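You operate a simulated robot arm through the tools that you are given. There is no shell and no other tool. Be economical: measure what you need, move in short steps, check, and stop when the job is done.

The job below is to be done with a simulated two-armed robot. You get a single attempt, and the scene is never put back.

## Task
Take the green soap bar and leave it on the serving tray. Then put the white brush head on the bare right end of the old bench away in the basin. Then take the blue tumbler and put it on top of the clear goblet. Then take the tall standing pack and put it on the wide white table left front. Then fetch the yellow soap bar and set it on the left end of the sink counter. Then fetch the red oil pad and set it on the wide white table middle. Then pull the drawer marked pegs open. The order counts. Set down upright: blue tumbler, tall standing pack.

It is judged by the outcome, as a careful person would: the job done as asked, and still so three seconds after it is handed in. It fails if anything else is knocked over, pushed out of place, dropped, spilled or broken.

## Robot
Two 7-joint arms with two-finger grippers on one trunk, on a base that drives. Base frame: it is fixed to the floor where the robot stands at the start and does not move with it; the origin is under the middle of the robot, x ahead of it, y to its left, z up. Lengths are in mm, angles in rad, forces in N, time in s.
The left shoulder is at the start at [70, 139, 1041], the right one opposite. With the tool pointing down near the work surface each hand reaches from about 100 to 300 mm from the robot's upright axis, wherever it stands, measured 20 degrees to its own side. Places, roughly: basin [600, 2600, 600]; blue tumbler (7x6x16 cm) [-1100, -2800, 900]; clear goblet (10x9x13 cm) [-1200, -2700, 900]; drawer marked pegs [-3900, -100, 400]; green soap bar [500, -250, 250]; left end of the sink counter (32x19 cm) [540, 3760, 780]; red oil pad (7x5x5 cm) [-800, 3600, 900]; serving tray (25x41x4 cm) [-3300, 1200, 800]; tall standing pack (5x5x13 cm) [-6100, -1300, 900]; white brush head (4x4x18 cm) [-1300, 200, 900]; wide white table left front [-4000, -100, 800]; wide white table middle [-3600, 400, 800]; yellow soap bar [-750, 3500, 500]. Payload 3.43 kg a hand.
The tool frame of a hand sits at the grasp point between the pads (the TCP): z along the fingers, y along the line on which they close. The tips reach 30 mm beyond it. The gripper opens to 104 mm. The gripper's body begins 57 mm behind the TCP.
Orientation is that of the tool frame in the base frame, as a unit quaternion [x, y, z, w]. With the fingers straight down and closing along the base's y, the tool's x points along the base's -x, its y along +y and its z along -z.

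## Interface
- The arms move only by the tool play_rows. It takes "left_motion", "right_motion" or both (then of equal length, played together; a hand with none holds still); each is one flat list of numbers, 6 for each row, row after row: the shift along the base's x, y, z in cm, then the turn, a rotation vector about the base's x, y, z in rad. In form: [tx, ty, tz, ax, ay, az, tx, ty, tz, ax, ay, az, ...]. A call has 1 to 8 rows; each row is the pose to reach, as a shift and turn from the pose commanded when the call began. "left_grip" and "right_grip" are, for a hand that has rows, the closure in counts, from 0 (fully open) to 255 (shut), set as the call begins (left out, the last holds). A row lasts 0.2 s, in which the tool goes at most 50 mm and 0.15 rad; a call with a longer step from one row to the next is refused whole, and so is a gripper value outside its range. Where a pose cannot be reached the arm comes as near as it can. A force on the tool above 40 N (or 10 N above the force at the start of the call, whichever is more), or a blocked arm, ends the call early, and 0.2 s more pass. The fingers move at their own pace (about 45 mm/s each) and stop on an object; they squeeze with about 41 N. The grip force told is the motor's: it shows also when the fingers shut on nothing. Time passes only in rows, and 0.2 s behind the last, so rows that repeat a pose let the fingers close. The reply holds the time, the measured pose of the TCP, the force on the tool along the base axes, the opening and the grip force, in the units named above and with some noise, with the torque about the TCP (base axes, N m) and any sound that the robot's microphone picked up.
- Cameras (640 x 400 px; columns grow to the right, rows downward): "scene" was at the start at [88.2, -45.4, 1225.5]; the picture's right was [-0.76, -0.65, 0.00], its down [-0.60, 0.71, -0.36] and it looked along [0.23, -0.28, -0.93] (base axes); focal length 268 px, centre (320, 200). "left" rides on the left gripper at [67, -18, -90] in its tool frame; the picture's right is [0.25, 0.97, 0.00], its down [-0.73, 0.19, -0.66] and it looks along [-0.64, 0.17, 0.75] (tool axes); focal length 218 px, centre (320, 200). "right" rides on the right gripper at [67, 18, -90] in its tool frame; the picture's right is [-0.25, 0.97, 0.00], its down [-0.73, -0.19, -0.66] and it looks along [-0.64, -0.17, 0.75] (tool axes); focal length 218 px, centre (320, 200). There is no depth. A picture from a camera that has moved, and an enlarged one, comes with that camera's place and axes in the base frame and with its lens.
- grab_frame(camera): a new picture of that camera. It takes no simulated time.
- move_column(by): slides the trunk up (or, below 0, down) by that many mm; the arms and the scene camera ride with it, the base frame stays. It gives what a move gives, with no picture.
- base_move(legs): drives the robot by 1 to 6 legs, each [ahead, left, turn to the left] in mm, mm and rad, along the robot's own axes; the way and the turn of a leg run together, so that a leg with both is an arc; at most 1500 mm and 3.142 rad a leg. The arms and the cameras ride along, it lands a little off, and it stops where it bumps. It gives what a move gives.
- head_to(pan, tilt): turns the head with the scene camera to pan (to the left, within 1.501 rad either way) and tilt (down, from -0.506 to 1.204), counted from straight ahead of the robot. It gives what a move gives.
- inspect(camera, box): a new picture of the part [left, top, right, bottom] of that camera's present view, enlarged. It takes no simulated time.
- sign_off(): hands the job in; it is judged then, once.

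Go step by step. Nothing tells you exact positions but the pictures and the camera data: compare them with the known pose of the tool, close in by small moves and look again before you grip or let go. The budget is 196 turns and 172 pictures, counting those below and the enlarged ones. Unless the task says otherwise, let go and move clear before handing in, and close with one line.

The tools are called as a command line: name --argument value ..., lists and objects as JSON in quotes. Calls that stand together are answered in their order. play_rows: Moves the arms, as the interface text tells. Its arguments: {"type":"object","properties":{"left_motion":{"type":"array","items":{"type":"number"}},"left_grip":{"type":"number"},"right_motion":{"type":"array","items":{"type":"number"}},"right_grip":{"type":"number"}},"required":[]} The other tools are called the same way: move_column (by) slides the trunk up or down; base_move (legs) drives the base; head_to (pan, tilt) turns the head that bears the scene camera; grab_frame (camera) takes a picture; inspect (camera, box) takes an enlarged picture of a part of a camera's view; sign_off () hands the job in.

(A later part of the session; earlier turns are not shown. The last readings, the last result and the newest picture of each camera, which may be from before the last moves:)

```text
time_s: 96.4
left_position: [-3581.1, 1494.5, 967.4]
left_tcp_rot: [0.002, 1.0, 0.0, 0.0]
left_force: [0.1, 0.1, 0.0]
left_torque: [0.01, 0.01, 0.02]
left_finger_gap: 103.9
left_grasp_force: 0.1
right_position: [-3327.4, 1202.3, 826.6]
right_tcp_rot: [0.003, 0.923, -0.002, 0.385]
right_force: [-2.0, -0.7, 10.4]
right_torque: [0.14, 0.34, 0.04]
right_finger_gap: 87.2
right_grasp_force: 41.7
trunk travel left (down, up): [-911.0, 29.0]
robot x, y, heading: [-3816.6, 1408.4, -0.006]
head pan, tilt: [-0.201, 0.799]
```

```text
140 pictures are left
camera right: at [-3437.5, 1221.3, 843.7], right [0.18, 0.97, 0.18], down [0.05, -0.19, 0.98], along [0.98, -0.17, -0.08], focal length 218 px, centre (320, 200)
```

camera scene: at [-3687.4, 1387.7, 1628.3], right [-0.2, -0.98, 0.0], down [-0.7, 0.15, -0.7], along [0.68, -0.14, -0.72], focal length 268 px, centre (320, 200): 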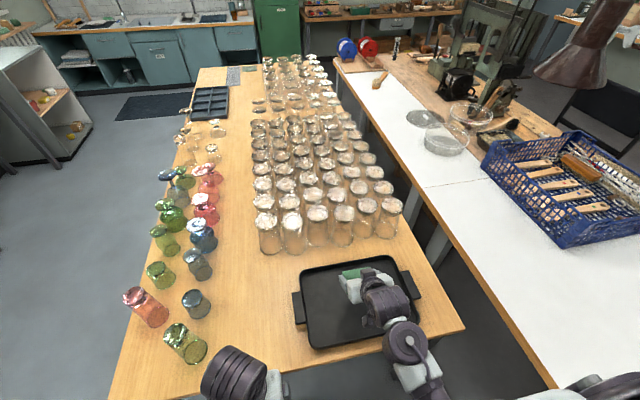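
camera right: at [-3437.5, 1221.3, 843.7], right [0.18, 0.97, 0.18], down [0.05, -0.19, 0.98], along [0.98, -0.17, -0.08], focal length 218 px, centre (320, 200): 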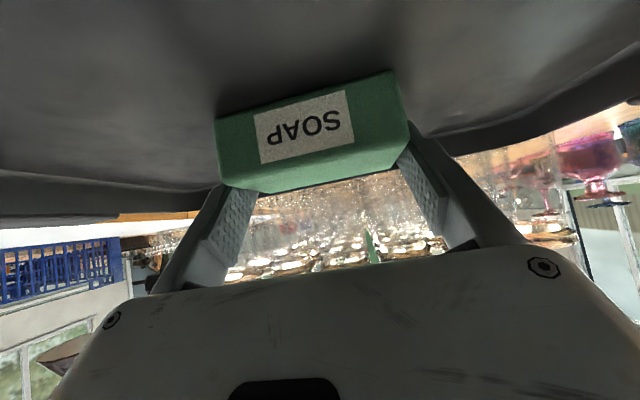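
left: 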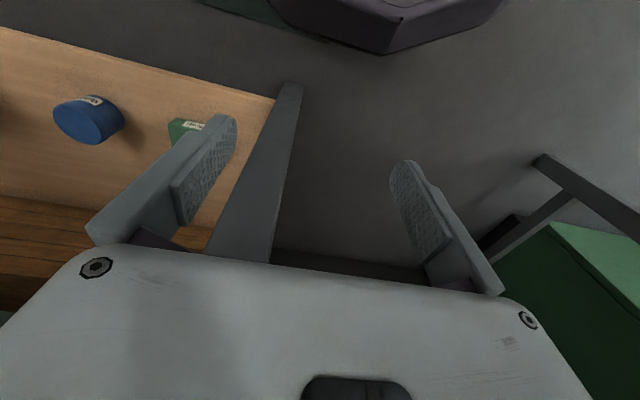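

Contact felt (10 N up). I release and withdraw up and back along the finger axis.

play_rows --right_motion '[0, 0, 0.1, 0, 0, 0, 0, 0, 0.1, 0, 0, 0, 0, 0, 0.1, 0, 0, 0, 0, 0, 0.1, 0, 0, 0]' --right_grip 0

play_rows --right_motion '[-0.5, 0, 1.5, 0, 0, 0, -1, 0, 4, 0, 0, 0, -3, 0, 8, 0, 0, 0, -7, 0, 11, 0, 0, 0, -12, 0, 12, 0, 0, 0, -17, 0, 12, 0, 0, 0, -22, 0, 12, 0, 0, 0, -22, 0, 12, 0, 0, 0]'

grab_frame --camera "scene"

```text
time_s: 97.4
left_position: [-3580.4, 1493.5, 966.7]
left_tcp_rot: [0.003, 1.0, 0.0, 0.0]
left_force: [-0.8, 0.3, -0.7]
left_torque: [0.0, 0.02, 0.02]
left_finger_gap: 103.9
left_grasp_force: 0.0
right_position: [-3328.2, 1202.3, 826.5]
right_tcp_rot: [0.002, 0.924, -0.001, 0.383]
right_force: [-0.9, -0.6, 1.1]
right_torque: [0.01, 0.03, 0.0]
right_finger_gap: 104.1
right_grasp_force: 0.2
trunk travel left (down, up): [-911.0, 29.0]
robot x, y, heading: [-3816.4, 1406.6, -0.005]
head pan, tilt: [-0.201, 0.799]
```

```text
refused: row 5 steps farther than a row can; nothing moved
```

```text
139 pictures are left
camera scene: at [-3686.5, 1387.9, 1628.2], right [-0.2, -0.98, 0.0], down [-0.7, 0.15, -0.7], along [0.68, -0.14, -0.72], focal length 268 px, centre (320, 200)
```

scene: 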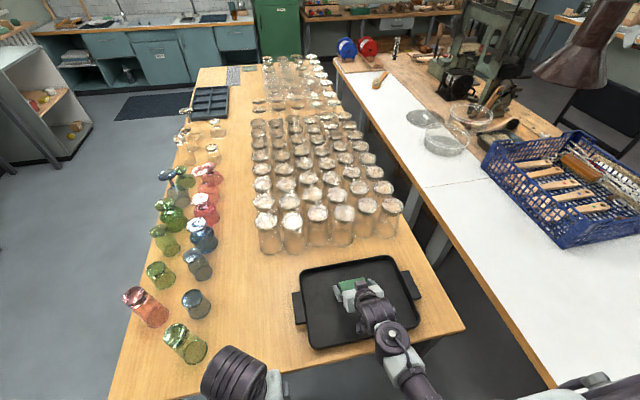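

play_rows --right_motion '[-0.5, 0, 1.5, 0, 0, 0, -1, 0, 4, 0, 0, 0, -3, 0, 8, 0, 0, 0, -6, 0, 11, 0, 0, 0, -10.5, 0, 12, 0, 0, 0, -15, 0, 12, 0, 0, 0, -19.5, 0, 12, 0, 0, 0, -22, 0, 12, 0, 0, 0]'

grab_frame --camera "scene"

```text
time_s: 99.2
left_position: [-3579.6, 1495.5, 965.9]
left_tcp_rot: [0.002, 1.0, 0.0, 0.0]
left_force: [-0.6, -0.2, 0.2]
left_torque: [0.0, 0.01, -0.03]
left_finger_gap: 104.1
left_grasp_force: 0.1
right_position: [-3549.2, 1204.5, 944.7]
right_tcp_rot: [0.002, 0.924, -0.001, 0.382]
right_force: [1.1, -0.4, 0.7]
right_torque: [0.02, -0.02, 0.0]
right_finger_gap: 103.9
right_grasp_force: 0.0
trunk travel left (down, up): [-911.0, 29.0]
robot x, y, heading: [-3818.3, 1405.9, -0.003]
head pan, tilt: [-0.201, 0.799]
```

```text
138 pictures are left
camera scene: at [-3687.5, 1387.9, 1628.3], right [-0.2, -0.98, 0.0], down [-0.7, 0.15, -0.7], along [0.68, -0.14, -0.72], focal length 268 px, centre (320, 200)
```

scene: 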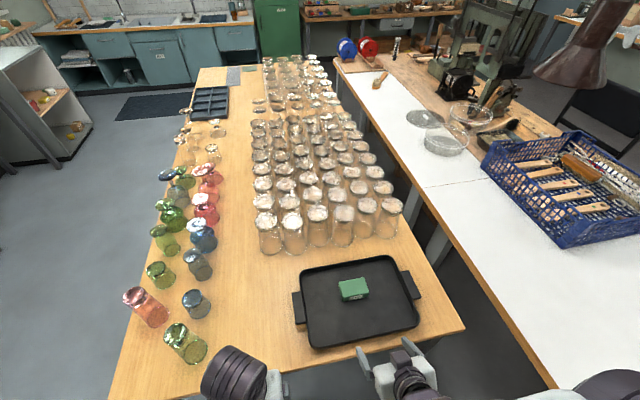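

The green soap is on the tray. Next the brush head: I drive round the +y side of the glass table back to the old bench's end.

base_move --legs '[[-500, 0, 0], [0, 1050, 0], [1500, 0, 0], [1500, 0, 0], [700, 0, 0]]'

grab_frame --camera "scene"

```text
time_s: 124.6
left_position: [-377.6, 2521.1, 966.6]
left_tcp_rot: [0.002, 1.0, 0.0, 0.0]
left_force: [0.5, -0.2, -0.7]
left_torque: [-0.02, 0.03, 0.0]
left_finger_gap: 104.1
left_grasp_force: 0.0
right_position: [-344.6, 2230.5, 944.3]
right_tcp_rot: [0.002, 0.924, -0.001, 0.382]
right_force: [0.4, -0.5, 0.2]
right_torque: [-0.01, 0.0, 0.01]
right_finger_gap: 103.9
right_grasp_force: 0.1
trunk travel left (down, up): [-911.0, 29.0]
robot x, y, heading: [-615.5, 2433.8, -0.003]
head pan, tilt: [-0.201, 0.799]
```

```text
137 pictures are left
camera scene: at [-484.8, 2413.3, 1628.3], right [-0.2, -0.98, 0.0], down [-0.7, 0.15, -0.7], along [0.68, -0.14, -0.72], focal length 268 px, centre (320, 200)
```

scene: 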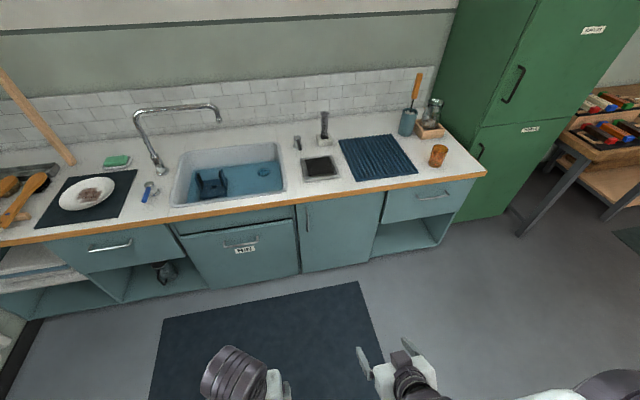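

The sink and basin are in view: basin rim spans about x 408–770, y 2390–2880. I go on to the old bench's bare end for the brush.

inspect --camera "scene" --box '[0, 80, 320, 280]'

base_move --legs '[[0, -1500, 0], [0, -880, 0], [0, 0, 3.14]]'

head_to --pan 0 --tilt 0.8

grab_frame --camera "scene"

```text
2.00 times, centred on (160, 180) of scene
camera zoom: at [-484.8, 2413.3, 1628.3], right [-0.2, -0.98, 0.0], down [-0.7, 0.15, -0.7], along [0.68, -0.14, -0.72], focal length 536 px, centre (640, 240)
```

zoom: 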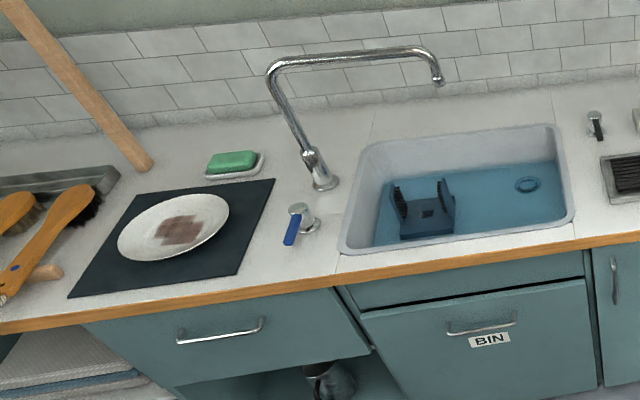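

```text
time_s: 143.7
left_position: [-888.3, -47.6, 968.1]
left_tcp_rot: [1.0, 0.017, 0.001, 0.0]
left_force: [-0.5, -0.7, -0.5]
left_torque: [0.02, 0.01, 0.0]
left_finger_gap: 104.0
left_grasp_force: 0.0
right_position: [-932.2, 241.5, 945.3]
right_tcp_rot: [0.924, 0.016, -0.382, 0.006]
right_force: [0.0, 0.7, 0.2]
right_torque: [0.03, -0.03, -0.01]
right_finger_gap: 103.8
right_grasp_force: 0.1
trunk travel left (down, up): [-911.0, 29.0]
robot x, y, heading: [-656.0, 47.2, -3.106]
head pan, tilt: [-0.201, 0.799]
```

```text
time_s: 144.4
left_position: [-887.9, -46.8, 967.2]
left_tcp_rot: [1.0, 0.016, 0.002, 0.0]
left_force: [-0.6, 0.6, -0.1]
left_torque: [0.03, 0.02, -0.03]
left_finger_gap: 104.0
left_grasp_force: 0.1
right_position: [-932.2, 240.2, 943.5]
right_tcp_rot: [0.924, 0.016, -0.381, 0.006]
right_force: [0.1, 0.0, 0.4]
right_torque: [0.0, 0.02, 0.01]
right_finger_gap: 104.0
right_grasp_force: 0.1
trunk travel left (down, up): [-911.0, 29.0]
robot x, y, heading: [-657.4, 47.1, -3.102]
head pan, tilt: [0.0, 0.799]
```

```text
135 pictures are left
camera scene: at [-783.4, 41.8, 1628.2], right [-0.03, 1.0, 0.0], down [0.72, 0.02, -0.7], along [-0.7, -0.02, -0.72], focal length 268 px, centre (320, 200)
```

scene: 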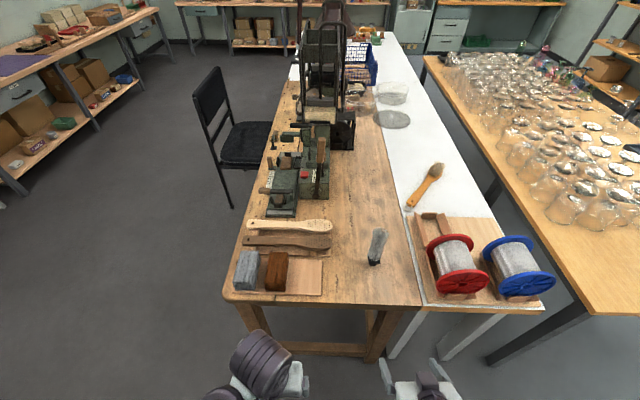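

Brush stands near (-1293,212), bench top ≈785. I steepen the right hand to 60°, raise both hands, then lower the trunk for better reach.

play_rows --right_motion '[0, 0, 4, 0, -0.13, 0, 0, 0, 8, 0, -0.262, 0, 0, 0, 12, 0, -0.262, 0, 0, 0, 16, 0, -0.262, 0, 0, 0, 19, 0, -0.262, 0, 0, 0, 19, 0, -0.262, 0]' --left_motion '[0, 0, 4, 0, 0, 0, 0, 0, 8, 0, 0, 0, 0, 0, 12, 0, 0, 0, 0, 0, 16, 0, 0, 0, 0, 0, 19, 0, 0, 0, 0, 0, 19, 0, 0, 0]'

move_column --by -200

base_move --legs '[[130, 0, 0]]'

grab_frame --camera "right"

grab_frame --camera "scene"

```text
time_s: 145.4
left_position: [-889.6, -46.3, 968.4]
left_tcp_rot: [1.0, 0.016, 0.001, 0.001]
left_force: [-1.1, -0.3, 0.2]
left_torque: [-0.02, -0.03, 0.0]
left_finger_gap: 104.2
left_grasp_force: 0.1
left hand out of reach, approached as far as the arm can: row 1, 2, 3, 4
right_position: [-966.3, 294.3, 1012.3]
right_tcp_rot: [0.962, 0.087, -0.248, -0.067]
right_force: [1.0, 0.5, -1.5]
right_torque: [-0.01, 0.0, 0.0]
right_finger_gap: 104.0
right_grasp_force: 0.0
right hand out of reach, approached as far as the arm can: row 2, 3, 4
trunk travel left (down, up): [-911.0, 29.0]
robot x, y, heading: [-654.6, 48.6, -3.105]
head pan, tilt: [0.0, 0.799]
stopped in row 4 (right hand): the arm was blocked; the commanded pose is now the measured one
```

```text
time_s: 147.7
left_position: [-900.6, -48.2, 817.9]
left_tcp_rot: [1.0, 0.017, 0.008, 0.0]
left_force: [-1.2, 0.0, -0.2]
left_torque: [0.03, -0.08, 0.02]
left_finger_gap: 103.8
left_grasp_force: 0.1
right_position: [-934.5, 295.6, 839.8]
right_tcp_rot: [0.975, 0.094, -0.192, -0.066]
right_force: [-0.3, 1.2, -1.0]
right_torque: [-0.08, -0.05, 0.02]
right_finger_gap: 103.7
right_grasp_force: 0.0
trunk travel left (down, up): [-762.0, 178.0]
robot x, y, heading: [-654.6, 50.1, -3.106]
head pan, tilt: [0.0, 0.799]
stopped: the arm was blocked; the commanded pose is now the measured one
```

```text
time_s: 149.0
left_position: [-1017.4, -53.1, 821.9]
left_tcp_rot: [1.0, 0.017, -0.001, -0.001]
left_force: [-0.5, -1.1, -0.4]
left_torque: [0.02, -0.01, 0.03]
left_finger_gap: 104.0
left_grasp_force: 0.0
right_position: [-1046.9, 290.0, 842.9]
right_tcp_rot: [0.974, 0.095, -0.193, -0.068]
right_force: [-0.2, -1.2, 0.6]
right_torque: [-0.01, 0.01, -0.01]
right_finger_gap: 104.4
right_grasp_force: 0.1
trunk travel left (down, up): [-762.0, 178.0]
robot x, y, heading: [-784.2, 43.9, -3.104]
head pan, tilt: [0.0, 0.799]
```

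```text
134 pictures are left
camera right: at [-947.1, 278.8, 899.4], right [-0.08, -0.99, -0.07], down [-0.44, -0.03, 0.9], along [-0.9, 0.1, -0.43], focal length 218 px, centre (320, 200)
```

right: 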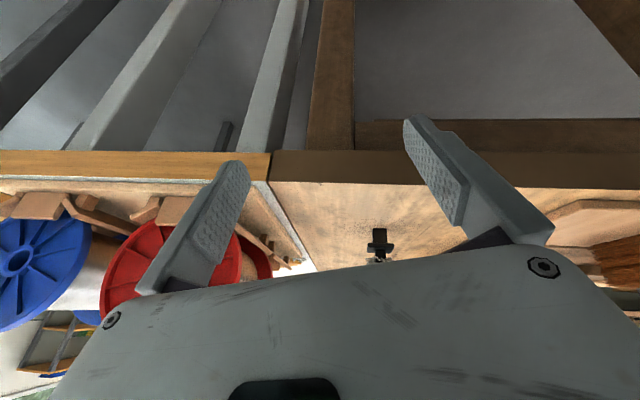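

```text
133 pictures are left
camera scene: at [-914.3, 36.7, 1481.2], right [-0.03, 1.0, 0.0], down [0.72, 0.03, -0.7], along [-0.7, -0.02, -0.72], focal length 268 px, centre (320, 200)
```

scene: 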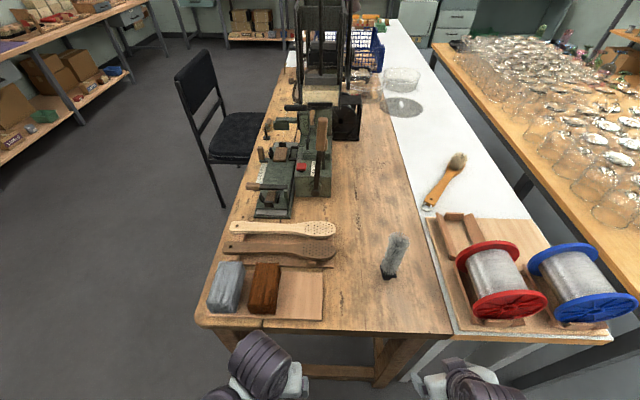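

The arm can only fold so far up; extending outward should work. I restore a clean 60° pitch and move to a pre-grasp point in front of the brush at (-1296,217).

play_rows --right_motion '[0, -2, 2, -0.09, 0.065, -0.056, -2, -5, 4, -0.184, 0.129, -0.113, -5, -7.3, 5, -0.184, 0.129, -0.113, -9, -7.3, 5, -0.184, 0.129, -0.113, -12, -7.3, 5, -0.184, 0.129, -0.113, -12, -7.3, 5, -0.184, 0.129, -0.113]'

grab_frame --camera "right"

grab_frame --camera "scene"

```text
time_s: 150.0
left_position: [-1026.3, -56.5, 824.9]
left_tcp_rot: [1.0, 0.017, 0.004, -0.003]
left_force: [-1.0, -0.1, 0.5]
left_torque: [0.0, -0.05, -0.03]
left_finger_gap: 104.0
left_grasp_force: 0.2
right_position: [-1047.7, 256.9, 841.3]
right_tcp_rot: [0.985, 0.065, -0.154, -0.051]
right_force: [0.0, 0.2, -0.4]
right_torque: [0.05, 0.01, -0.02]
right_finger_gap: 104.1
right_grasp_force: 0.2
right hand out of reach, approached as far as the arm can: row 1, 2, 3
trunk travel left (down, up): [-762.0, 178.0]
robot x, y, heading: [-785.3, 47.6, -3.105]
head pan, tilt: [0.0, 0.799]
stopped in row 4 (right hand): the arm was blocked; the commanded pose is now the measured one
```

```text
132 pictures are left
camera right: at [-953.0, 242.3, 906.6], right [-0.13, -0.99, -0.04], down [-0.51, 0.03, 0.86], along [-0.85, 0.13, -0.51], focal length 218 px, centre (320, 200)
```

right: 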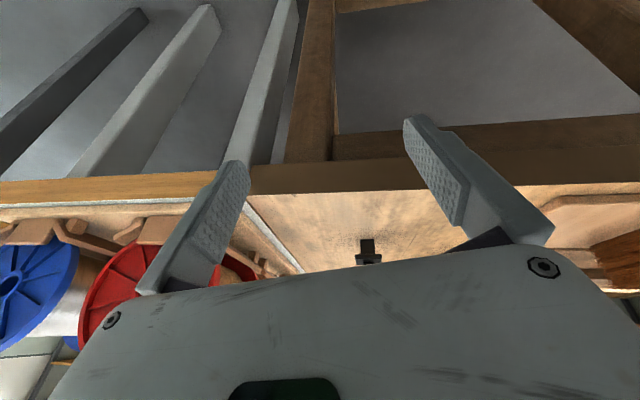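

```text
131 pictures are left
camera scene: at [-928.7, 31.8, 1485.6], right [-0.03, 1.0, 0.0], down [0.72, 0.03, -0.69], along [-0.69, -0.02, -0.72], focal length 268 px, centre (320, 200)
```

scene: 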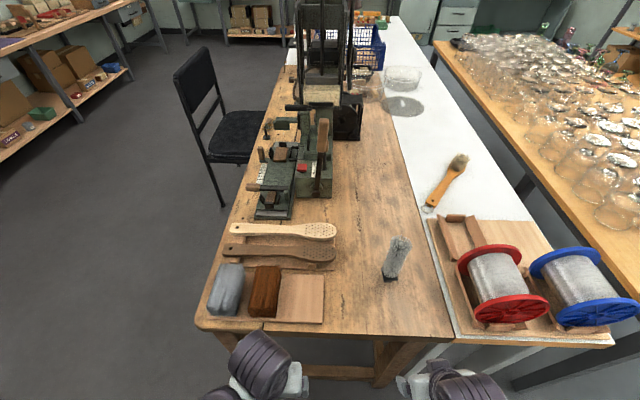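

The arm is jammed in a folded pose. I raise the trunk again so the hand works lower relative to the shoulder, as it did at the tray.

move_column --by 150

play_rows --right_motion '[0, 0, -2, 0, 0, 0, 0, 0, -4, 0, 0, 0, 0, 0, -6, 0, 0, 0, 0, 0, -6, 0, 0, 0]' --left_motion '[0, 0, -2, 0, 0, 0, 0, 0, -4, 0, 0, 0, 0, 0, -5, 0, 0, 0, 0, 0, -5, 0, 0, 0]'

grab_frame --camera "scene"

```text
time_s: 151.7
left_position: [-1019.7, -53.8, 971.0]
left_tcp_rot: [1.0, 0.016, -0.001, -0.002]
left_force: [0.3, -0.8, 0.2]
left_torque: [-0.01, 0.01, 0.03]
left_finger_gap: 104.3
left_grasp_force: 0.0
right_position: [-1049.2, 260.0, 990.9]
right_tcp_rot: [0.982, 0.062, -0.168, -0.051]
right_force: [-0.4, 0.3, -0.2]
right_torque: [0.01, -0.02, -0.02]
right_finger_gap: 103.9
right_grasp_force: 0.1
trunk travel left (down, up): [-912.0, 28.0]
robot x, y, heading: [-787.0, 43.7, -3.112]
head pan, tilt: [0.0, 0.799]
```

```text
time_s: 152.7
left_position: [-1019.4, -54.6, 921.7]
left_tcp_rot: [1.0, 0.016, -0.002, -0.002]
left_force: [0.6, -0.3, 0.0]
left_torque: [0.01, 0.03, -0.01]
left_finger_gap: 103.9
left_grasp_force: 0.1
right_position: [-1048.6, 258.1, 930.0]
right_tcp_rot: [0.982, 0.062, -0.169, -0.05]
right_force: [0.0, -0.4, 0.8]
right_torque: [-0.01, 0.02, -0.01]
right_finger_gap: 104.0
right_grasp_force: 0.0
trunk travel left (down, up): [-912.0, 28.0]
robot x, y, heading: [-784.9, 46.8, -3.102]
head pan, tilt: [0.0, 0.799]
```

```text
130 pictures are left
camera scene: at [-914.4, 35.9, 1629.7], right [-0.03, 1.0, 0.0], down [0.72, 0.03, -0.7], along [-0.7, -0.02, -0.72], focal length 268 px, centre (320, 200)
```

scene: 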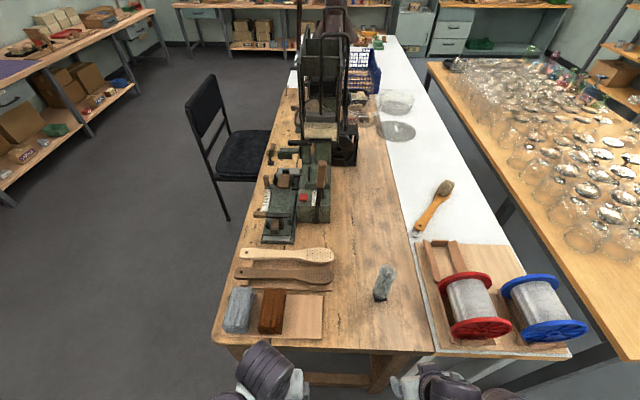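

Config is healthy again. I set a 50° pitch and move to a point short of the brush.

play_rows --right_motion '[-3, -2, 0, -0.048, 0.118, -0.016, -6, -4.1, 0, -0.096, 0.236, -0.032, -9, -4.1, -1, -0.1435, 0.3535, -0.0473, -13, -4.1, -2.5, -0.1435, 0.3535, -0.0473, -16.6, -4.1, -3.5, -0.1435, 0.3535, -0.0473, -16.6, -4.1, -3.5, -0.1435, 0.3535, -0.0473]'

grab_frame --camera "right"

grab_frame --camera "scene"

```text
time_s: 154.1
left_position: [-1016.5, -51.6, 923.5]
left_tcp_rot: [1.0, 0.017, -0.002, -0.001]
left_force: [0.1, 0.8, -0.4]
left_torque: [-0.02, -0.02, 0.0]
left_finger_gap: 103.8
left_grasp_force: 0.1
right_position: [-1157.2, 186.6, 892.2]
right_tcp_rot: [0.959, 0.006, -0.282, -0.005]
right_force: [0.2, 0.7, -0.8]
right_torque: [-0.04, 0.06, -0.04]
right_finger_gap: 103.8
right_grasp_force: 0.1
right hand out of reach, approached as far as the arm can: row 1, 2, 3, 4, 5
trunk travel left (down, up): [-912.0, 28.0]
robot x, y, heading: [-788.8, 42.4, -3.108]
head pan, tilt: [0.0, 0.799]
```

```text
129 pictures are left
camera right: at [-1051.1, 170.0, 931.3], right [-0.2, -0.97, 0.12], down [-0.26, 0.18, 0.95], along [-0.94, 0.16, -0.29], focal length 218 px, centre (320, 200)
```

right: 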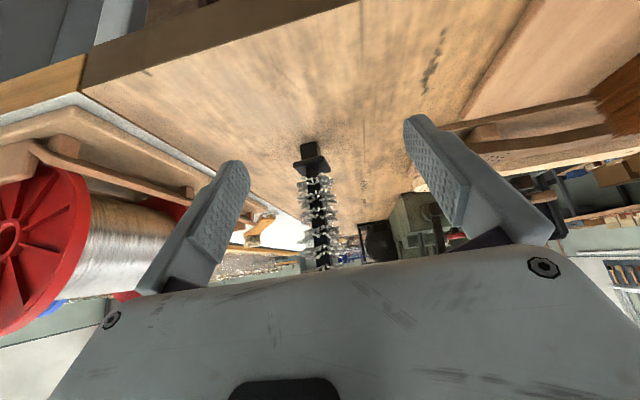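

```text
128 pictures are left
camera scene: at [-910.9, 40.1, 1630.1], right [-0.03, 1.0, 0.0], down [0.71, 0.02, -0.7], along [-0.7, -0.03, -0.71], focal length 268 px, centre (320, 200)
```

scene: 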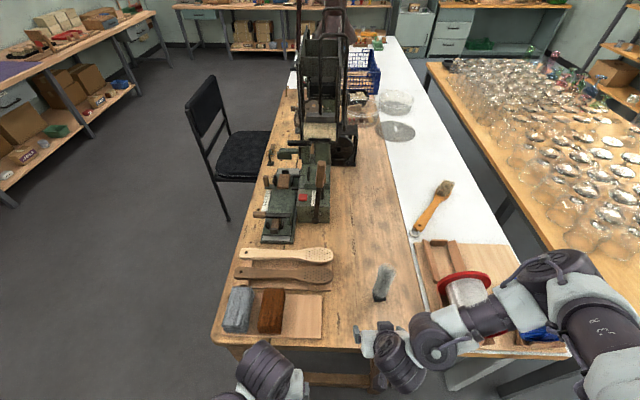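

The right elbow has swung out over the spools. I back the base away and re-form the arm in free space.

base_move --legs '[[-350, 0, 0]]'

head_to --pan -0.6 --tilt 1.0

grab_frame --camera "scene"

```text
time_s: 156.4
left_position: [-666.2, -40.0, 921.9]
left_tcp_rot: [1.0, 0.013, -0.001, -0.001]
left_force: [-0.1, -1.3, -0.1]
left_torque: [-0.02, -0.01, 0.02]
left_finger_gap: 103.9
left_grasp_force: 0.0
right_position: [-803.3, 198.8, 889.7]
right_tcp_rot: [0.96, 0.001, -0.28, -0.006]
right_force: [0.6, 0.6, -1.2]
right_torque: [-0.01, 0.02, 0.03]
right_finger_gap: 104.0
right_grasp_force: 0.1
trunk travel left (down, up): [-912.0, 28.0]
robot x, y, heading: [-430.2, 56.8, -3.115]
head pan, tilt: [0.0, 0.799]
```

```text
time_s: 157.4
left_position: [-664.9, -39.0, 922.3]
left_tcp_rot: [1.0, 0.013, -0.001, -0.001]
left_force: [-0.1, -0.5, 1.1]
left_torque: [-0.01, -0.04, 0.01]
left_finger_gap: 104.2
left_grasp_force: 0.1
right_position: [-802.6, 197.5, 887.7]
right_tcp_rot: [0.96, 0.0, -0.28, -0.005]
right_force: [-1.0, -0.3, -0.8]
right_torque: [-0.01, 0.01, -0.02]
right_finger_gap: 104.0
right_grasp_force: 0.0
trunk travel left (down, up): [-912.0, 28.0]
robot x, y, heading: [-429.0, 56.7, -3.111]
head pan, tilt: [-0.6, 1.0]
```

```text
127 pictures are left
camera scene: at [-538.5, 89.0, 1614.4], right [0.54, 0.84, 0.0], down [0.71, -0.46, -0.54], along [-0.45, 0.29, -0.84], focal length 268 px, centre (320, 200)
```

scene: 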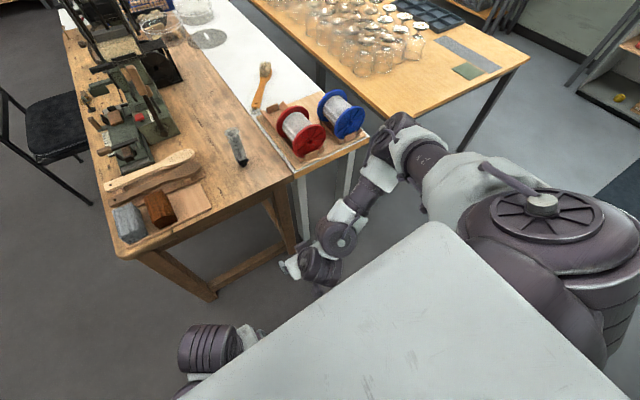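

play_rows --right_motion '[2.6, 3, -2, 0, -0.142, 0.007, 5.2, 6, -4, 0, -0.284, 0.014, 7.8, 9, -6, 0, -0.426, 0.021, 10.5, 12, -6.8, 0, -0.568, 0.029, 13.1, 14.8, -6.8, 0, -0.568, 0.029, 13.1, 14.8, -6.8, 0, -0.568, 0.029]'

grab_frame --camera "scene"

```text
time_s: 158.8
left_position: [-665.7, -42.3, 921.3]
left_tcp_rot: [1.0, 0.014, -0.001, -0.002]
left_force: [0.5, 0.4, 0.2]
left_torque: [0.02, 0.0, -0.02]
left_finger_gap: 104.1
left_grasp_force: 0.0
right_position: [-672.0, 346.9, 821.4]
right_tcp_rot: [1.0, 0.016, 0.001, -0.001]
right_force: [0.7, -0.2, 0.3]
right_torque: [0.01, 0.01, 0.01]
right_finger_gap: 104.3
right_grasp_force: 0.1
trunk travel left (down, up): [-912.0, 28.0]
robot x, y, heading: [-431.3, 58.0, -3.114]
head pan, tilt: [-0.6, 1.0]
```

```text
126 pictures are left
camera scene: at [-539.0, 88.0, 1614.4], right [0.54, 0.84, 0.0], down [0.71, -0.46, -0.54], along [-0.45, 0.29, -0.84], focal length 268 px, centre (320, 200)
```

scene: 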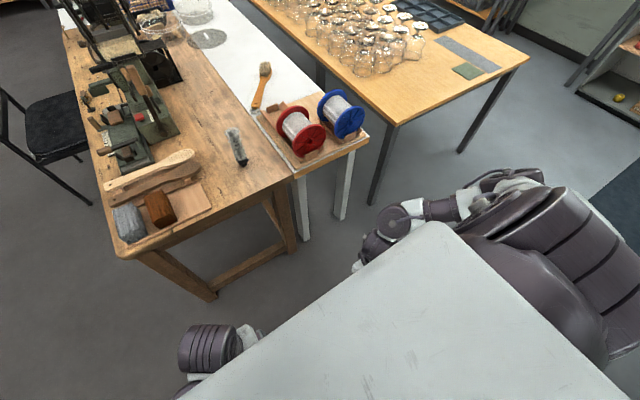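

Arm is back in its good pose. I repeat the tray-style sequence: pitch 45° and reach forward, still in free space.

play_rows --right_motion '[0, -2, 2, 0, 0.14, 0, 0, -4, 4, 0, 0.28, 0, 0, -6, 6, 0, 0.42, 0, 0, -8, 8, 0, 0.56, 0, 0, -8, 10, 0, 0.7, 0, 0, -8, 10, 0, 0.785, 0, -4, -8, 10, 0, 0.785, 0, -8, -8, 10, 0, 0.785, 0]'

play_rows --right_motion '[-4, 0, 0, 0, 0, 0, -8, 0, 0, 0, 0, 0, -12, 0, 0, 0, 0, 0, -12, 0, 0, 0, 0, 0]'

grab_frame --camera "scene"

```text
time_s: 160.6
left_position: [-665.6, -39.6, 922.3]
left_tcp_rot: [1.0, 0.014, -0.001, -0.001]
left_force: [0.8, -0.4, 0.7]
left_torque: [-0.05, -0.03, -0.01]
left_finger_gap: 104.1
left_grasp_force: 0.0
right_position: [-752.8, 265.9, 921.3]
right_tcp_rot: [0.924, 0.014, -0.383, -0.007]
right_force: [-0.4, 0.6, 0.6]
right_torque: [0.01, -0.02, -0.03]
right_finger_gap: 104.1
right_grasp_force: 0.0
trunk travel left (down, up): [-912.0, 28.0]
robot x, y, heading: [-434.8, 58.4, -3.11]
head pan, tilt: [-0.6, 1.0]
```

```text
time_s: 161.6
left_position: [-663.9, -39.9, 922.4]
left_tcp_rot: [1.0, 0.013, -0.001, 0.0]
left_force: [-0.1, -0.6, 1.1]
left_torque: [0.01, 0.01, 0.01]
left_finger_gap: 103.8
left_grasp_force: 0.0
right_position: [-870.5, 266.5, 920.9]
right_tcp_rot: [0.923, 0.014, -0.384, -0.007]
right_force: [-0.3, 1.5, -0.1]
right_torque: [0.01, 0.0, -0.03]
right_finger_gap: 103.9
right_grasp_force: 0.0
trunk travel left (down, up): [-912.0, 28.0]
robot x, y, heading: [-434.0, 56.2, -3.117]
head pan, tilt: [-0.6, 1.0]
```

```text
125 pictures are left
camera scene: at [-537.4, 89.2, 1614.5], right [0.54, 0.84, 0.0], down [0.71, -0.46, -0.54], along [-0.45, 0.29, -0.84], focal length 268 px, centre (320, 200)
```

scene: 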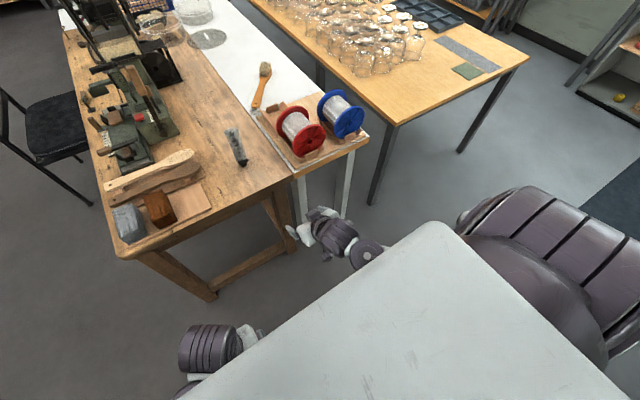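

Good posture. I drive in so that the fingers end just short of the brush.

base_move --legs '[[335, 40, 0]]'

grab_frame --camera "right"

grab_frame --camera "scene"

```text
time_s: 163.8
left_position: [-991.5, -88.3, 923.1]
left_tcp_rot: [1.0, 0.014, -0.001, -0.001]
left_force: [0.4, -0.4, 0.1]
left_torque: [0.01, 0.05, 0.05]
left_finger_gap: 104.2
left_grasp_force: 0.1
right_position: [-1200.8, 215.7, 921.3]
right_tcp_rot: [0.923, 0.016, -0.384, -0.006]
right_force: [-0.1, 0.3, 0.3]
right_torque: [-0.02, 0.01, -0.03]
right_finger_gap: 104.0
right_grasp_force: 0.1
trunk travel left (down, up): [-912.0, 28.0]
robot x, y, heading: [-762.9, 6.3, -3.118]
head pan, tilt: [-0.6, 1.0]
```

```text
124 pictures are left
camera right: at [-1088.5, 201.4, 938.2], right [-0.16, -0.98, 0.16], down [-0.05, 0.17, 0.98], along [-0.99, 0.15, -0.08], focal length 218 px, centre (320, 200)
```

right: 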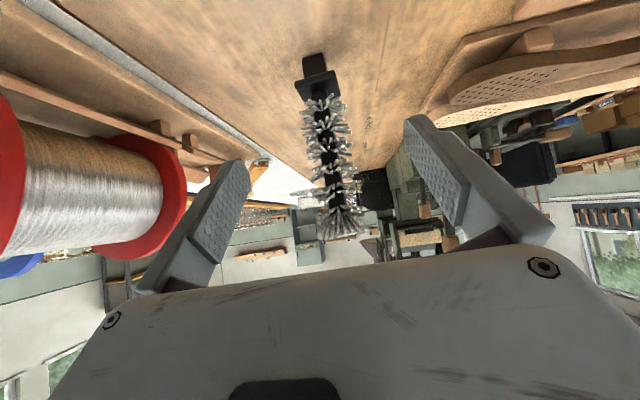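

```text
123 pictures are left
camera scene: at [-866.2, 40.7, 1614.6], right [0.54, 0.84, 0.0], down [0.71, -0.46, -0.54], along [-0.46, 0.29, -0.84], focal length 268 px, centre (320, 200)
```

scene: 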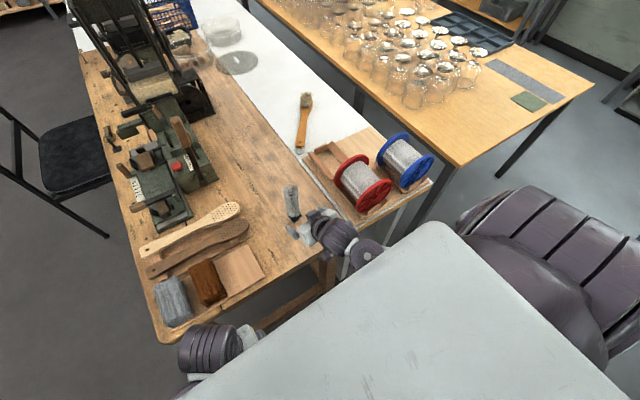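

Brush at (-1296,216), z 780–955. I move forward around it and grip at about z 908.

play_rows --right_motion '[-3, 0, -0.5, 0, 0, 0, -6, 0, -1, 0, 0, 0, -9.3, 0, -1.3, 0, 0, 0, -9.3, 0, -1.3, 0, 0, 0]'

grab_frame --camera "right"

```text
time_s: 164.8
left_position: [-994.0, -87.2, 921.6]
left_tcp_rot: [1.0, 0.013, 0.0, 0.0]
left_force: [0.4, 0.7, 0.0]
left_torque: [-0.02, -0.01, 0.01]
left_finger_gap: 104.2
left_grasp_force: 0.0
right_position: [-1293.6, 217.4, 909.0]
right_tcp_rot: [0.923, 0.015, -0.384, -0.006]
right_force: [0.0, -0.5, 0.3]
right_torque: [0.0, 0.05, -0.01]
right_finger_gap: 104.0
right_grasp_force: 0.0
trunk travel left (down, up): [-912.0, 28.0]
robot x, y, heading: [-760.6, 4.1, -3.114]
head pan, tilt: [-0.6, 1.0]
```

```text
122 pictures are left
camera right: at [-1181.6, 201.6, 926.0], right [-0.16, -0.98, 0.16], down [-0.05, 0.17, 0.98], along [-0.99, 0.15, -0.08], focal length 218 px, centre (320, 200)
```

right: 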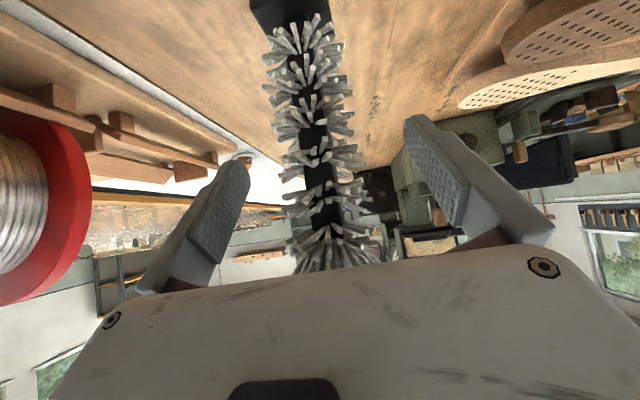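

play_rows --right_motion '[0, 0, 0, 0, 0, 0, 0, 0, 0, 0, 0, 0, 0, 0, 0, 0, 0, 0, 0, 0, 0, 0, 0, 0, 0, 0, 0, 0, 0, 0, 0, 0, 0, 0, 0, 0]' --right_grip 255

play_rows --right_motion '[0, 0, 2, 0, 0, 0, 0, 0, 4, 0, 0, 0, 4, 0, 6, 0, 0, 0, 8, 0, 6, 0, 0, 0, 12, 0, 6, 0, 0, 0, 16, 0, 6, 0, 0, 0]'

grab_frame --camera "right"

```text
time_s: 166.2
left_position: [-994.1, -89.2, 921.4]
left_tcp_rot: [1.0, 0.014, 0.0, 0.0]
left_force: [0.6, 0.0, -0.1]
left_torque: [0.0, 0.02, -0.01]
left_finger_gap: 104.1
left_grasp_force: 0.1
right_position: [-1294.5, 216.2, 907.9]
right_tcp_rot: [0.923, 0.016, -0.383, -0.007]
right_force: [0.9, 0.0, -0.7]
right_torque: [0.01, -0.02, 0.0]
right_finger_gap: 32.9
right_grasp_force: 40.8
trunk travel left (down, up): [-912.0, 28.0]
robot x, y, heading: [-760.1, 6.9, -3.114]
head pan, tilt: [-0.6, 1.0]
```

```text
time_s: 167.6
left_position: [-992.2, -88.9, 923.2]
left_tcp_rot: [1.0, 0.014, -0.001, -0.001]
left_force: [-0.6, -0.1, -0.1]
left_torque: [0.02, 0.03, -0.03]
left_finger_gap: 104.1
left_grasp_force: 0.1
right_position: [-1133.4, 214.7, 967.9]
right_tcp_rot: [0.923, 0.016, -0.385, -0.007]
right_force: [-0.4, 0.0, -0.4]
right_torque: [0.01, 0.02, 0.01]
right_finger_gap: 33.7
right_grasp_force: 41.1
trunk travel left (down, up): [-912.0, 28.0]
robot x, y, heading: [-760.7, 4.6, -3.113]
head pan, tilt: [-0.6, 1.0]
```

```text
121 pictures are left
camera right: at [-1020.2, 200.3, 985.3], right [-0.16, -0.98, 0.16], down [-0.05, 0.17, 0.98], along [-0.99, 0.15, -0.08], focal length 218 px, centre (320, 200)
```

right: 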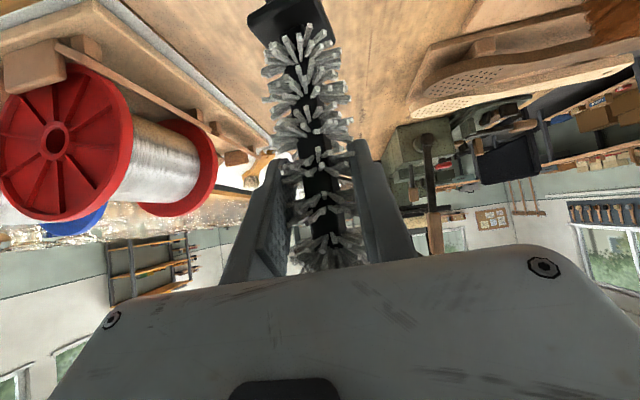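

Brush is in hand. I back off, turn round and head to the sink.

base_move --legs '[[-200, 0, 0], [0, 0, -3.14], [0, 1500, 0], [0, 1180, 0]]'

head_to --pan 0 --tilt 0.7

grab_frame --camera "scene"

grab_frame --camera "right"

```text
time_s: 189.3
left_position: [-335.2, 2799.8, 922.3]
left_tcp_rot: [-0.004, 1.0, 0.0, 0.0]
left_force: [0.6, -0.5, -0.2]
left_torque: [0.0, 0.01, 0.01]
left_finger_gap: 104.0
left_grasp_force: 0.0
right_position: [-201.4, 2492.4, 965.9]
right_tcp_rot: [-0.005, 0.923, -0.011, 0.384]
right_force: [-0.1, 0.1, -0.1]
right_torque: [0.01, 0.01, 0.03]
right_finger_gap: 33.6
right_grasp_force: 40.9
trunk travel left (down, up): [-912.0, 28.0]
robot x, y, heading: [-570.6, 2706.1, 0.007]
head pan, tilt: [-0.6, 1.0]
```

```text
time_s: 190.3
left_position: [-335.6, 2799.7, 921.9]
left_tcp_rot: [-0.004, 1.0, -0.002, 0.001]
left_force: [-0.3, -0.7, -0.1]
left_torque: [0.03, 0.01, -0.01]
left_finger_gap: 104.0
left_grasp_force: 0.1
right_position: [-200.0, 2491.2, 967.7]
right_tcp_rot: [-0.006, 0.923, -0.01, 0.383]
right_force: [-0.5, 0.9, -0.5]
right_torque: [-0.01, 0.02, 0.01]
right_finger_gap: 33.8
right_grasp_force: 41.2
trunk travel left (down, up): [-912.0, 28.0]
robot x, y, heading: [-570.0, 2707.7, 0.013]
head pan, tilt: [0.0, 0.7]
```

```text
120 pictures are left
camera scene: at [-433.6, 2706.2, 1637.8], right [0.01, -1.0, 0.0], down [-0.64, 0.0, -0.76], along [0.76, 0.01, -0.64], focal length 268 px, centre (320, 200)
```

scene: 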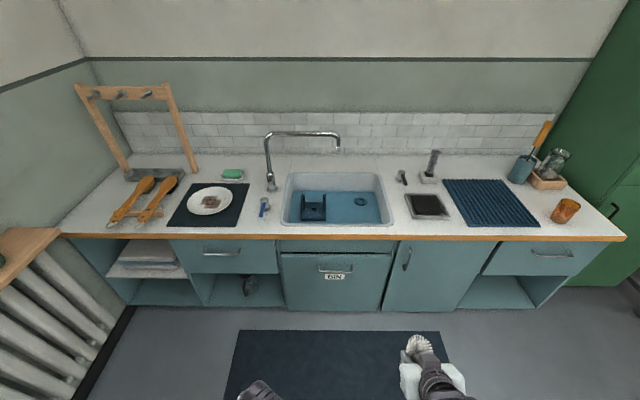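

```text
119 pictures are left
camera right: at [-310.9, 2509.9, 984.4], right [0.18, 0.97, 0.16], down [0.05, -0.17, 0.98], along [0.98, -0.17, -0.08], focal length 218 px, centre (320, 200)
```

right: 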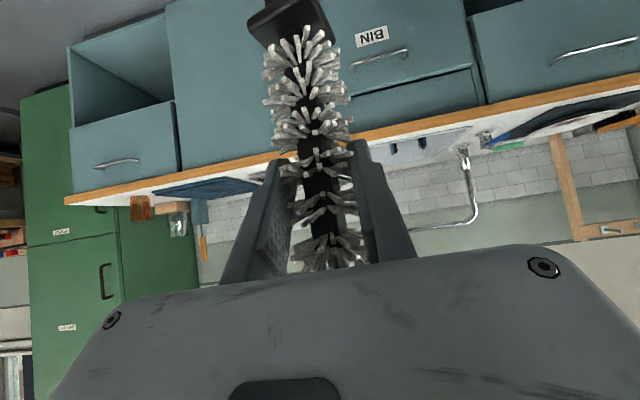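

Counter front edge ≈ x 333, basin x 423–811, y 2364–2875, spout end near (690,2634,1011). I drive in so the right hand can reach the empty right half.

base_move --legs '[[590, 0, 0]]'

grab_frame --camera "scene"

```text
time_s: 193.7
left_position: [254.1, 2809.7, 922.5]
left_tcp_rot: [-0.009, 1.0, -0.001, 0.0]
left_force: [-0.7, -1.0, -0.6]
left_torque: [0.0, 0.01, -0.02]
left_finger_gap: 103.9
left_grasp_force: 0.0
right_position: [391.1, 2504.7, 967.8]
right_tcp_rot: [-0.01, 0.923, -0.009, 0.384]
right_force: [0.2, 0.1, -1.1]
right_torque: [0.02, 0.02, 0.02]
right_finger_gap: 33.6
right_grasp_force: 40.6
trunk travel left (down, up): [-912.0, 28.0]
robot x, y, heading: [20.6, 2715.8, 0.017]
head pan, tilt: [0.0, 0.7]
```

```text
118 pictures are left
camera scene: at [156.0, 2716.0, 1638.0], right [0.02, -1.0, 0.0], down [-0.64, -0.01, -0.77], along [0.77, 0.01, -0.64], focal length 268 px, centre (320, 200)
```

scene: 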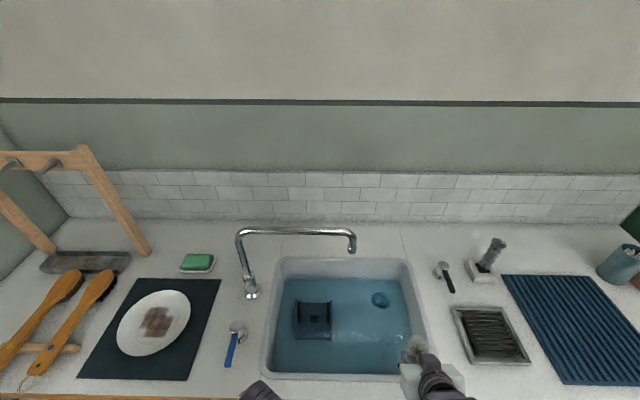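

play_rows --right_motion '[4, 0.5, 0, 0, 0, 0, 8, 1, 0, 0, 0, 0, 12, 1.5, 0, 0, 0, 0, 16, 1.5, 0, 0, 0, 0, 20, 1.5, 0, 0, 0, 0, 20, 1.5, 0, 0, 0, 0]'

grab_frame --camera "right"

grab_frame --camera "scene"

```text
time_s: 195.1
left_position: [253.6, 2809.6, 921.8]
left_tcp_rot: [-0.009, 1.0, 0.0, 0.001]
left_force: [0.3, 0.8, 0.1]
left_torque: [0.06, -0.02, -0.01]
left_finger_gap: 104.2
left_grasp_force: 0.0
right_position: [593.1, 2519.4, 967.0]
right_tcp_rot: [-0.011, 0.923, -0.008, 0.384]
right_force: [0.0, 0.6, -0.9]
right_torque: [0.01, 0.02, 0.0]
right_finger_gap: 33.9
right_grasp_force: 40.6
trunk travel left (down, up): [-912.0, 28.0]
robot x, y, heading: [20.4, 2716.6, 0.014]
head pan, tilt: [0.0, 0.7]
```

```text
117 pictures are left
camera right: at [482.6, 2536.7, 984.3], right [0.17, 0.97, 0.16], down [0.05, -0.17, 0.98], along [0.98, -0.15, -0.08], focal length 218 px, centre (320, 200)
```

right: 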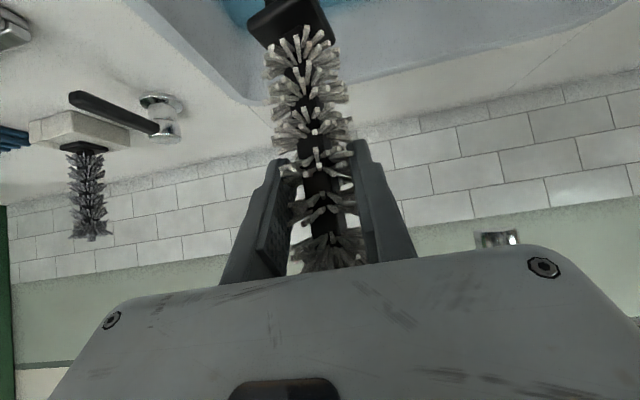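

```text
116 pictures are left
camera scene: at [156.0, 2715.9, 1638.0], right [0.02, -1.0, 0.0], down [-0.64, -0.01, -0.77], along [0.77, 0.01, -0.64], focal length 268 px, centre (320, 200)
```

scene: 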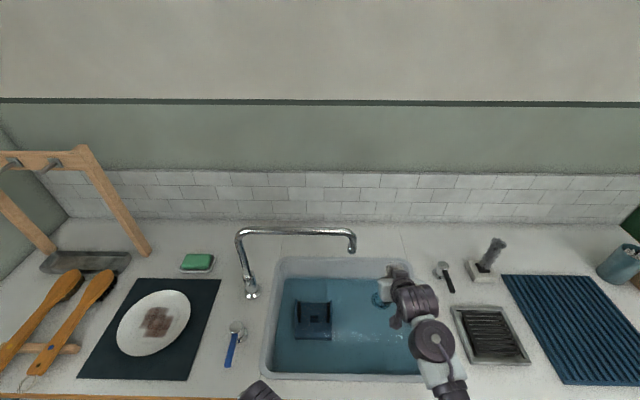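

move_column --by -100

play_rows --right_motion '[0, 0, -2, 0, 0, 0, 0, 0, -4, 0, 0, 0, 0, 0, -6, 0, 0, 0, 0, 0, -6, 0, 0, 0]'

grab_frame --camera "right"

grab_frame --camera "scene"

```text
time_s: 196.4
left_position: [254.0, 2810.0, 821.8]
left_tcp_rot: [-0.009, 1.0, 0.0, 0.001]
left_force: [0.6, 0.7, -0.3]
left_torque: [-0.02, 0.0, 0.0]
left_finger_gap: 103.9
left_grasp_force: 0.1
right_position: [594.4, 2519.2, 866.7]
right_tcp_rot: [-0.011, 0.924, -0.008, 0.382]
right_force: [-0.3, -0.6, -0.8]
right_torque: [0.0, -0.01, 0.0]
right_finger_gap: 33.9
right_grasp_force: 40.8
trunk travel left (down, up): [-812.0, 128.0]
robot x, y, heading: [21.4, 2715.0, 0.018]
head pan, tilt: [0.0, 0.7]
```

```text
time_s: 197.4
left_position: [253.2, 2809.5, 822.0]
left_tcp_rot: [-0.008, 1.0, -0.001, 0.0]
left_force: [0.3, -0.2, -0.4]
left_torque: [0.01, 0.01, 0.0]
left_finger_gap: 104.1
left_grasp_force: 0.1
right_position: [592.5, 2519.8, 805.6]
right_tcp_rot: [-0.01, 0.923, -0.009, 0.383]
right_force: [-1.6, -0.5, -0.5]
right_torque: [0.0, 0.02, 0.0]
right_finger_gap: 33.9
right_grasp_force: 41.1
trunk travel left (down, up): [-812.0, 128.0]
robot x, y, heading: [18.4, 2714.3, 0.025]
head pan, tilt: [0.0, 0.7]
```

```text
115 pictures are left
camera right: at [482.1, 2537.1, 823.4], right [0.17, 0.97, 0.16], down [0.05, -0.17, 0.98], along [0.98, -0.15, -0.08], focal length 218 px, centre (320, 200)
```

right: 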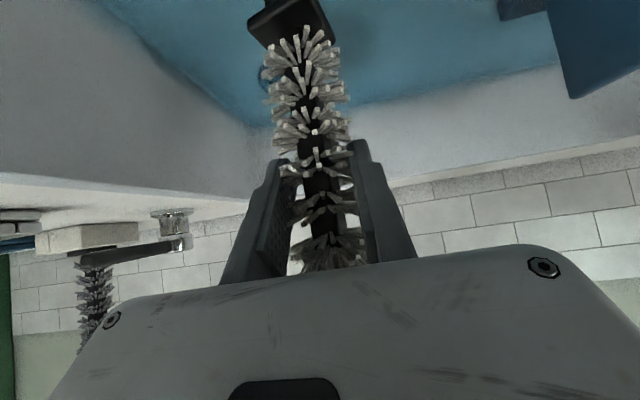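

```text
114 pictures are left
camera scene: at [157.1, 2716.0, 1537.8], right [0.02, -1.0, 0.0], down [-0.64, -0.01, -0.76], along [0.76, 0.01, -0.64], focal length 268 px, centre (320, 200)
```

scene: 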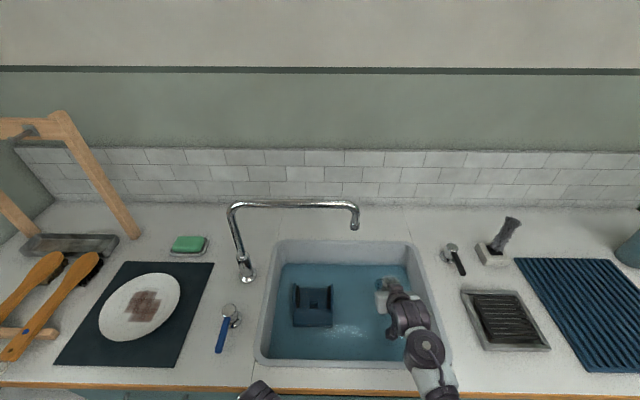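

play_rows --right_motion '[0, 0, -1, 0, 0, 0, 0, 0, -2, 0, 0, 0, 0, 0, -3, 0, 0, 0, 0, 0, -3, 0, 0, 0]'

grab_frame --camera "right"

inspect --camera "scene" --box '[240, 220, 480, 400]'

```text
time_s: 198.4
left_position: [254.8, 2809.8, 821.8]
left_tcp_rot: [-0.008, 1.0, -0.001, 0.001]
left_force: [0.0, 0.1, -0.2]
left_torque: [0.0, -0.01, 0.03]
left_finger_gap: 103.9
left_grasp_force: 0.1
right_position: [593.3, 2518.7, 778.0]
right_tcp_rot: [-0.011, 0.923, -0.008, 0.384]
right_force: [-0.2, 0.3, 0.1]
right_torque: [-0.01, 0.0, -0.03]
right_finger_gap: 33.9
right_grasp_force: 41.4
trunk travel left (down, up): [-812.0, 128.0]
robot x, y, heading: [20.9, 2714.2, 0.023]
head pan, tilt: [0.0, 0.7]
```

```text
113 pictures are left
camera right: at [482.6, 2536.9, 793.8], right [0.17, 0.97, 0.16], down [0.05, -0.17, 0.98], along [0.98, -0.16, -0.08], focal length 218 px, centre (320, 200)
```

right: 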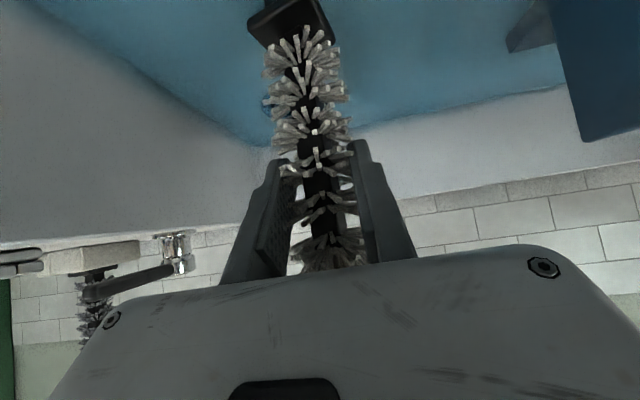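

```text
2.22 times, centred on (360, 310) of scene
camera zoom: at [157.1, 2716.0, 1537.8], right [0.02, -1.0, 0.0], down [-0.64, -0.01, -0.76], along [0.76, 0.01, -0.64], focal length 596 px, centre (231, -44)
```

zoom: 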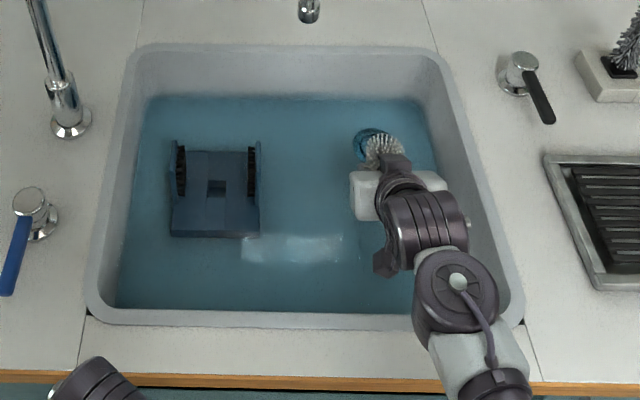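

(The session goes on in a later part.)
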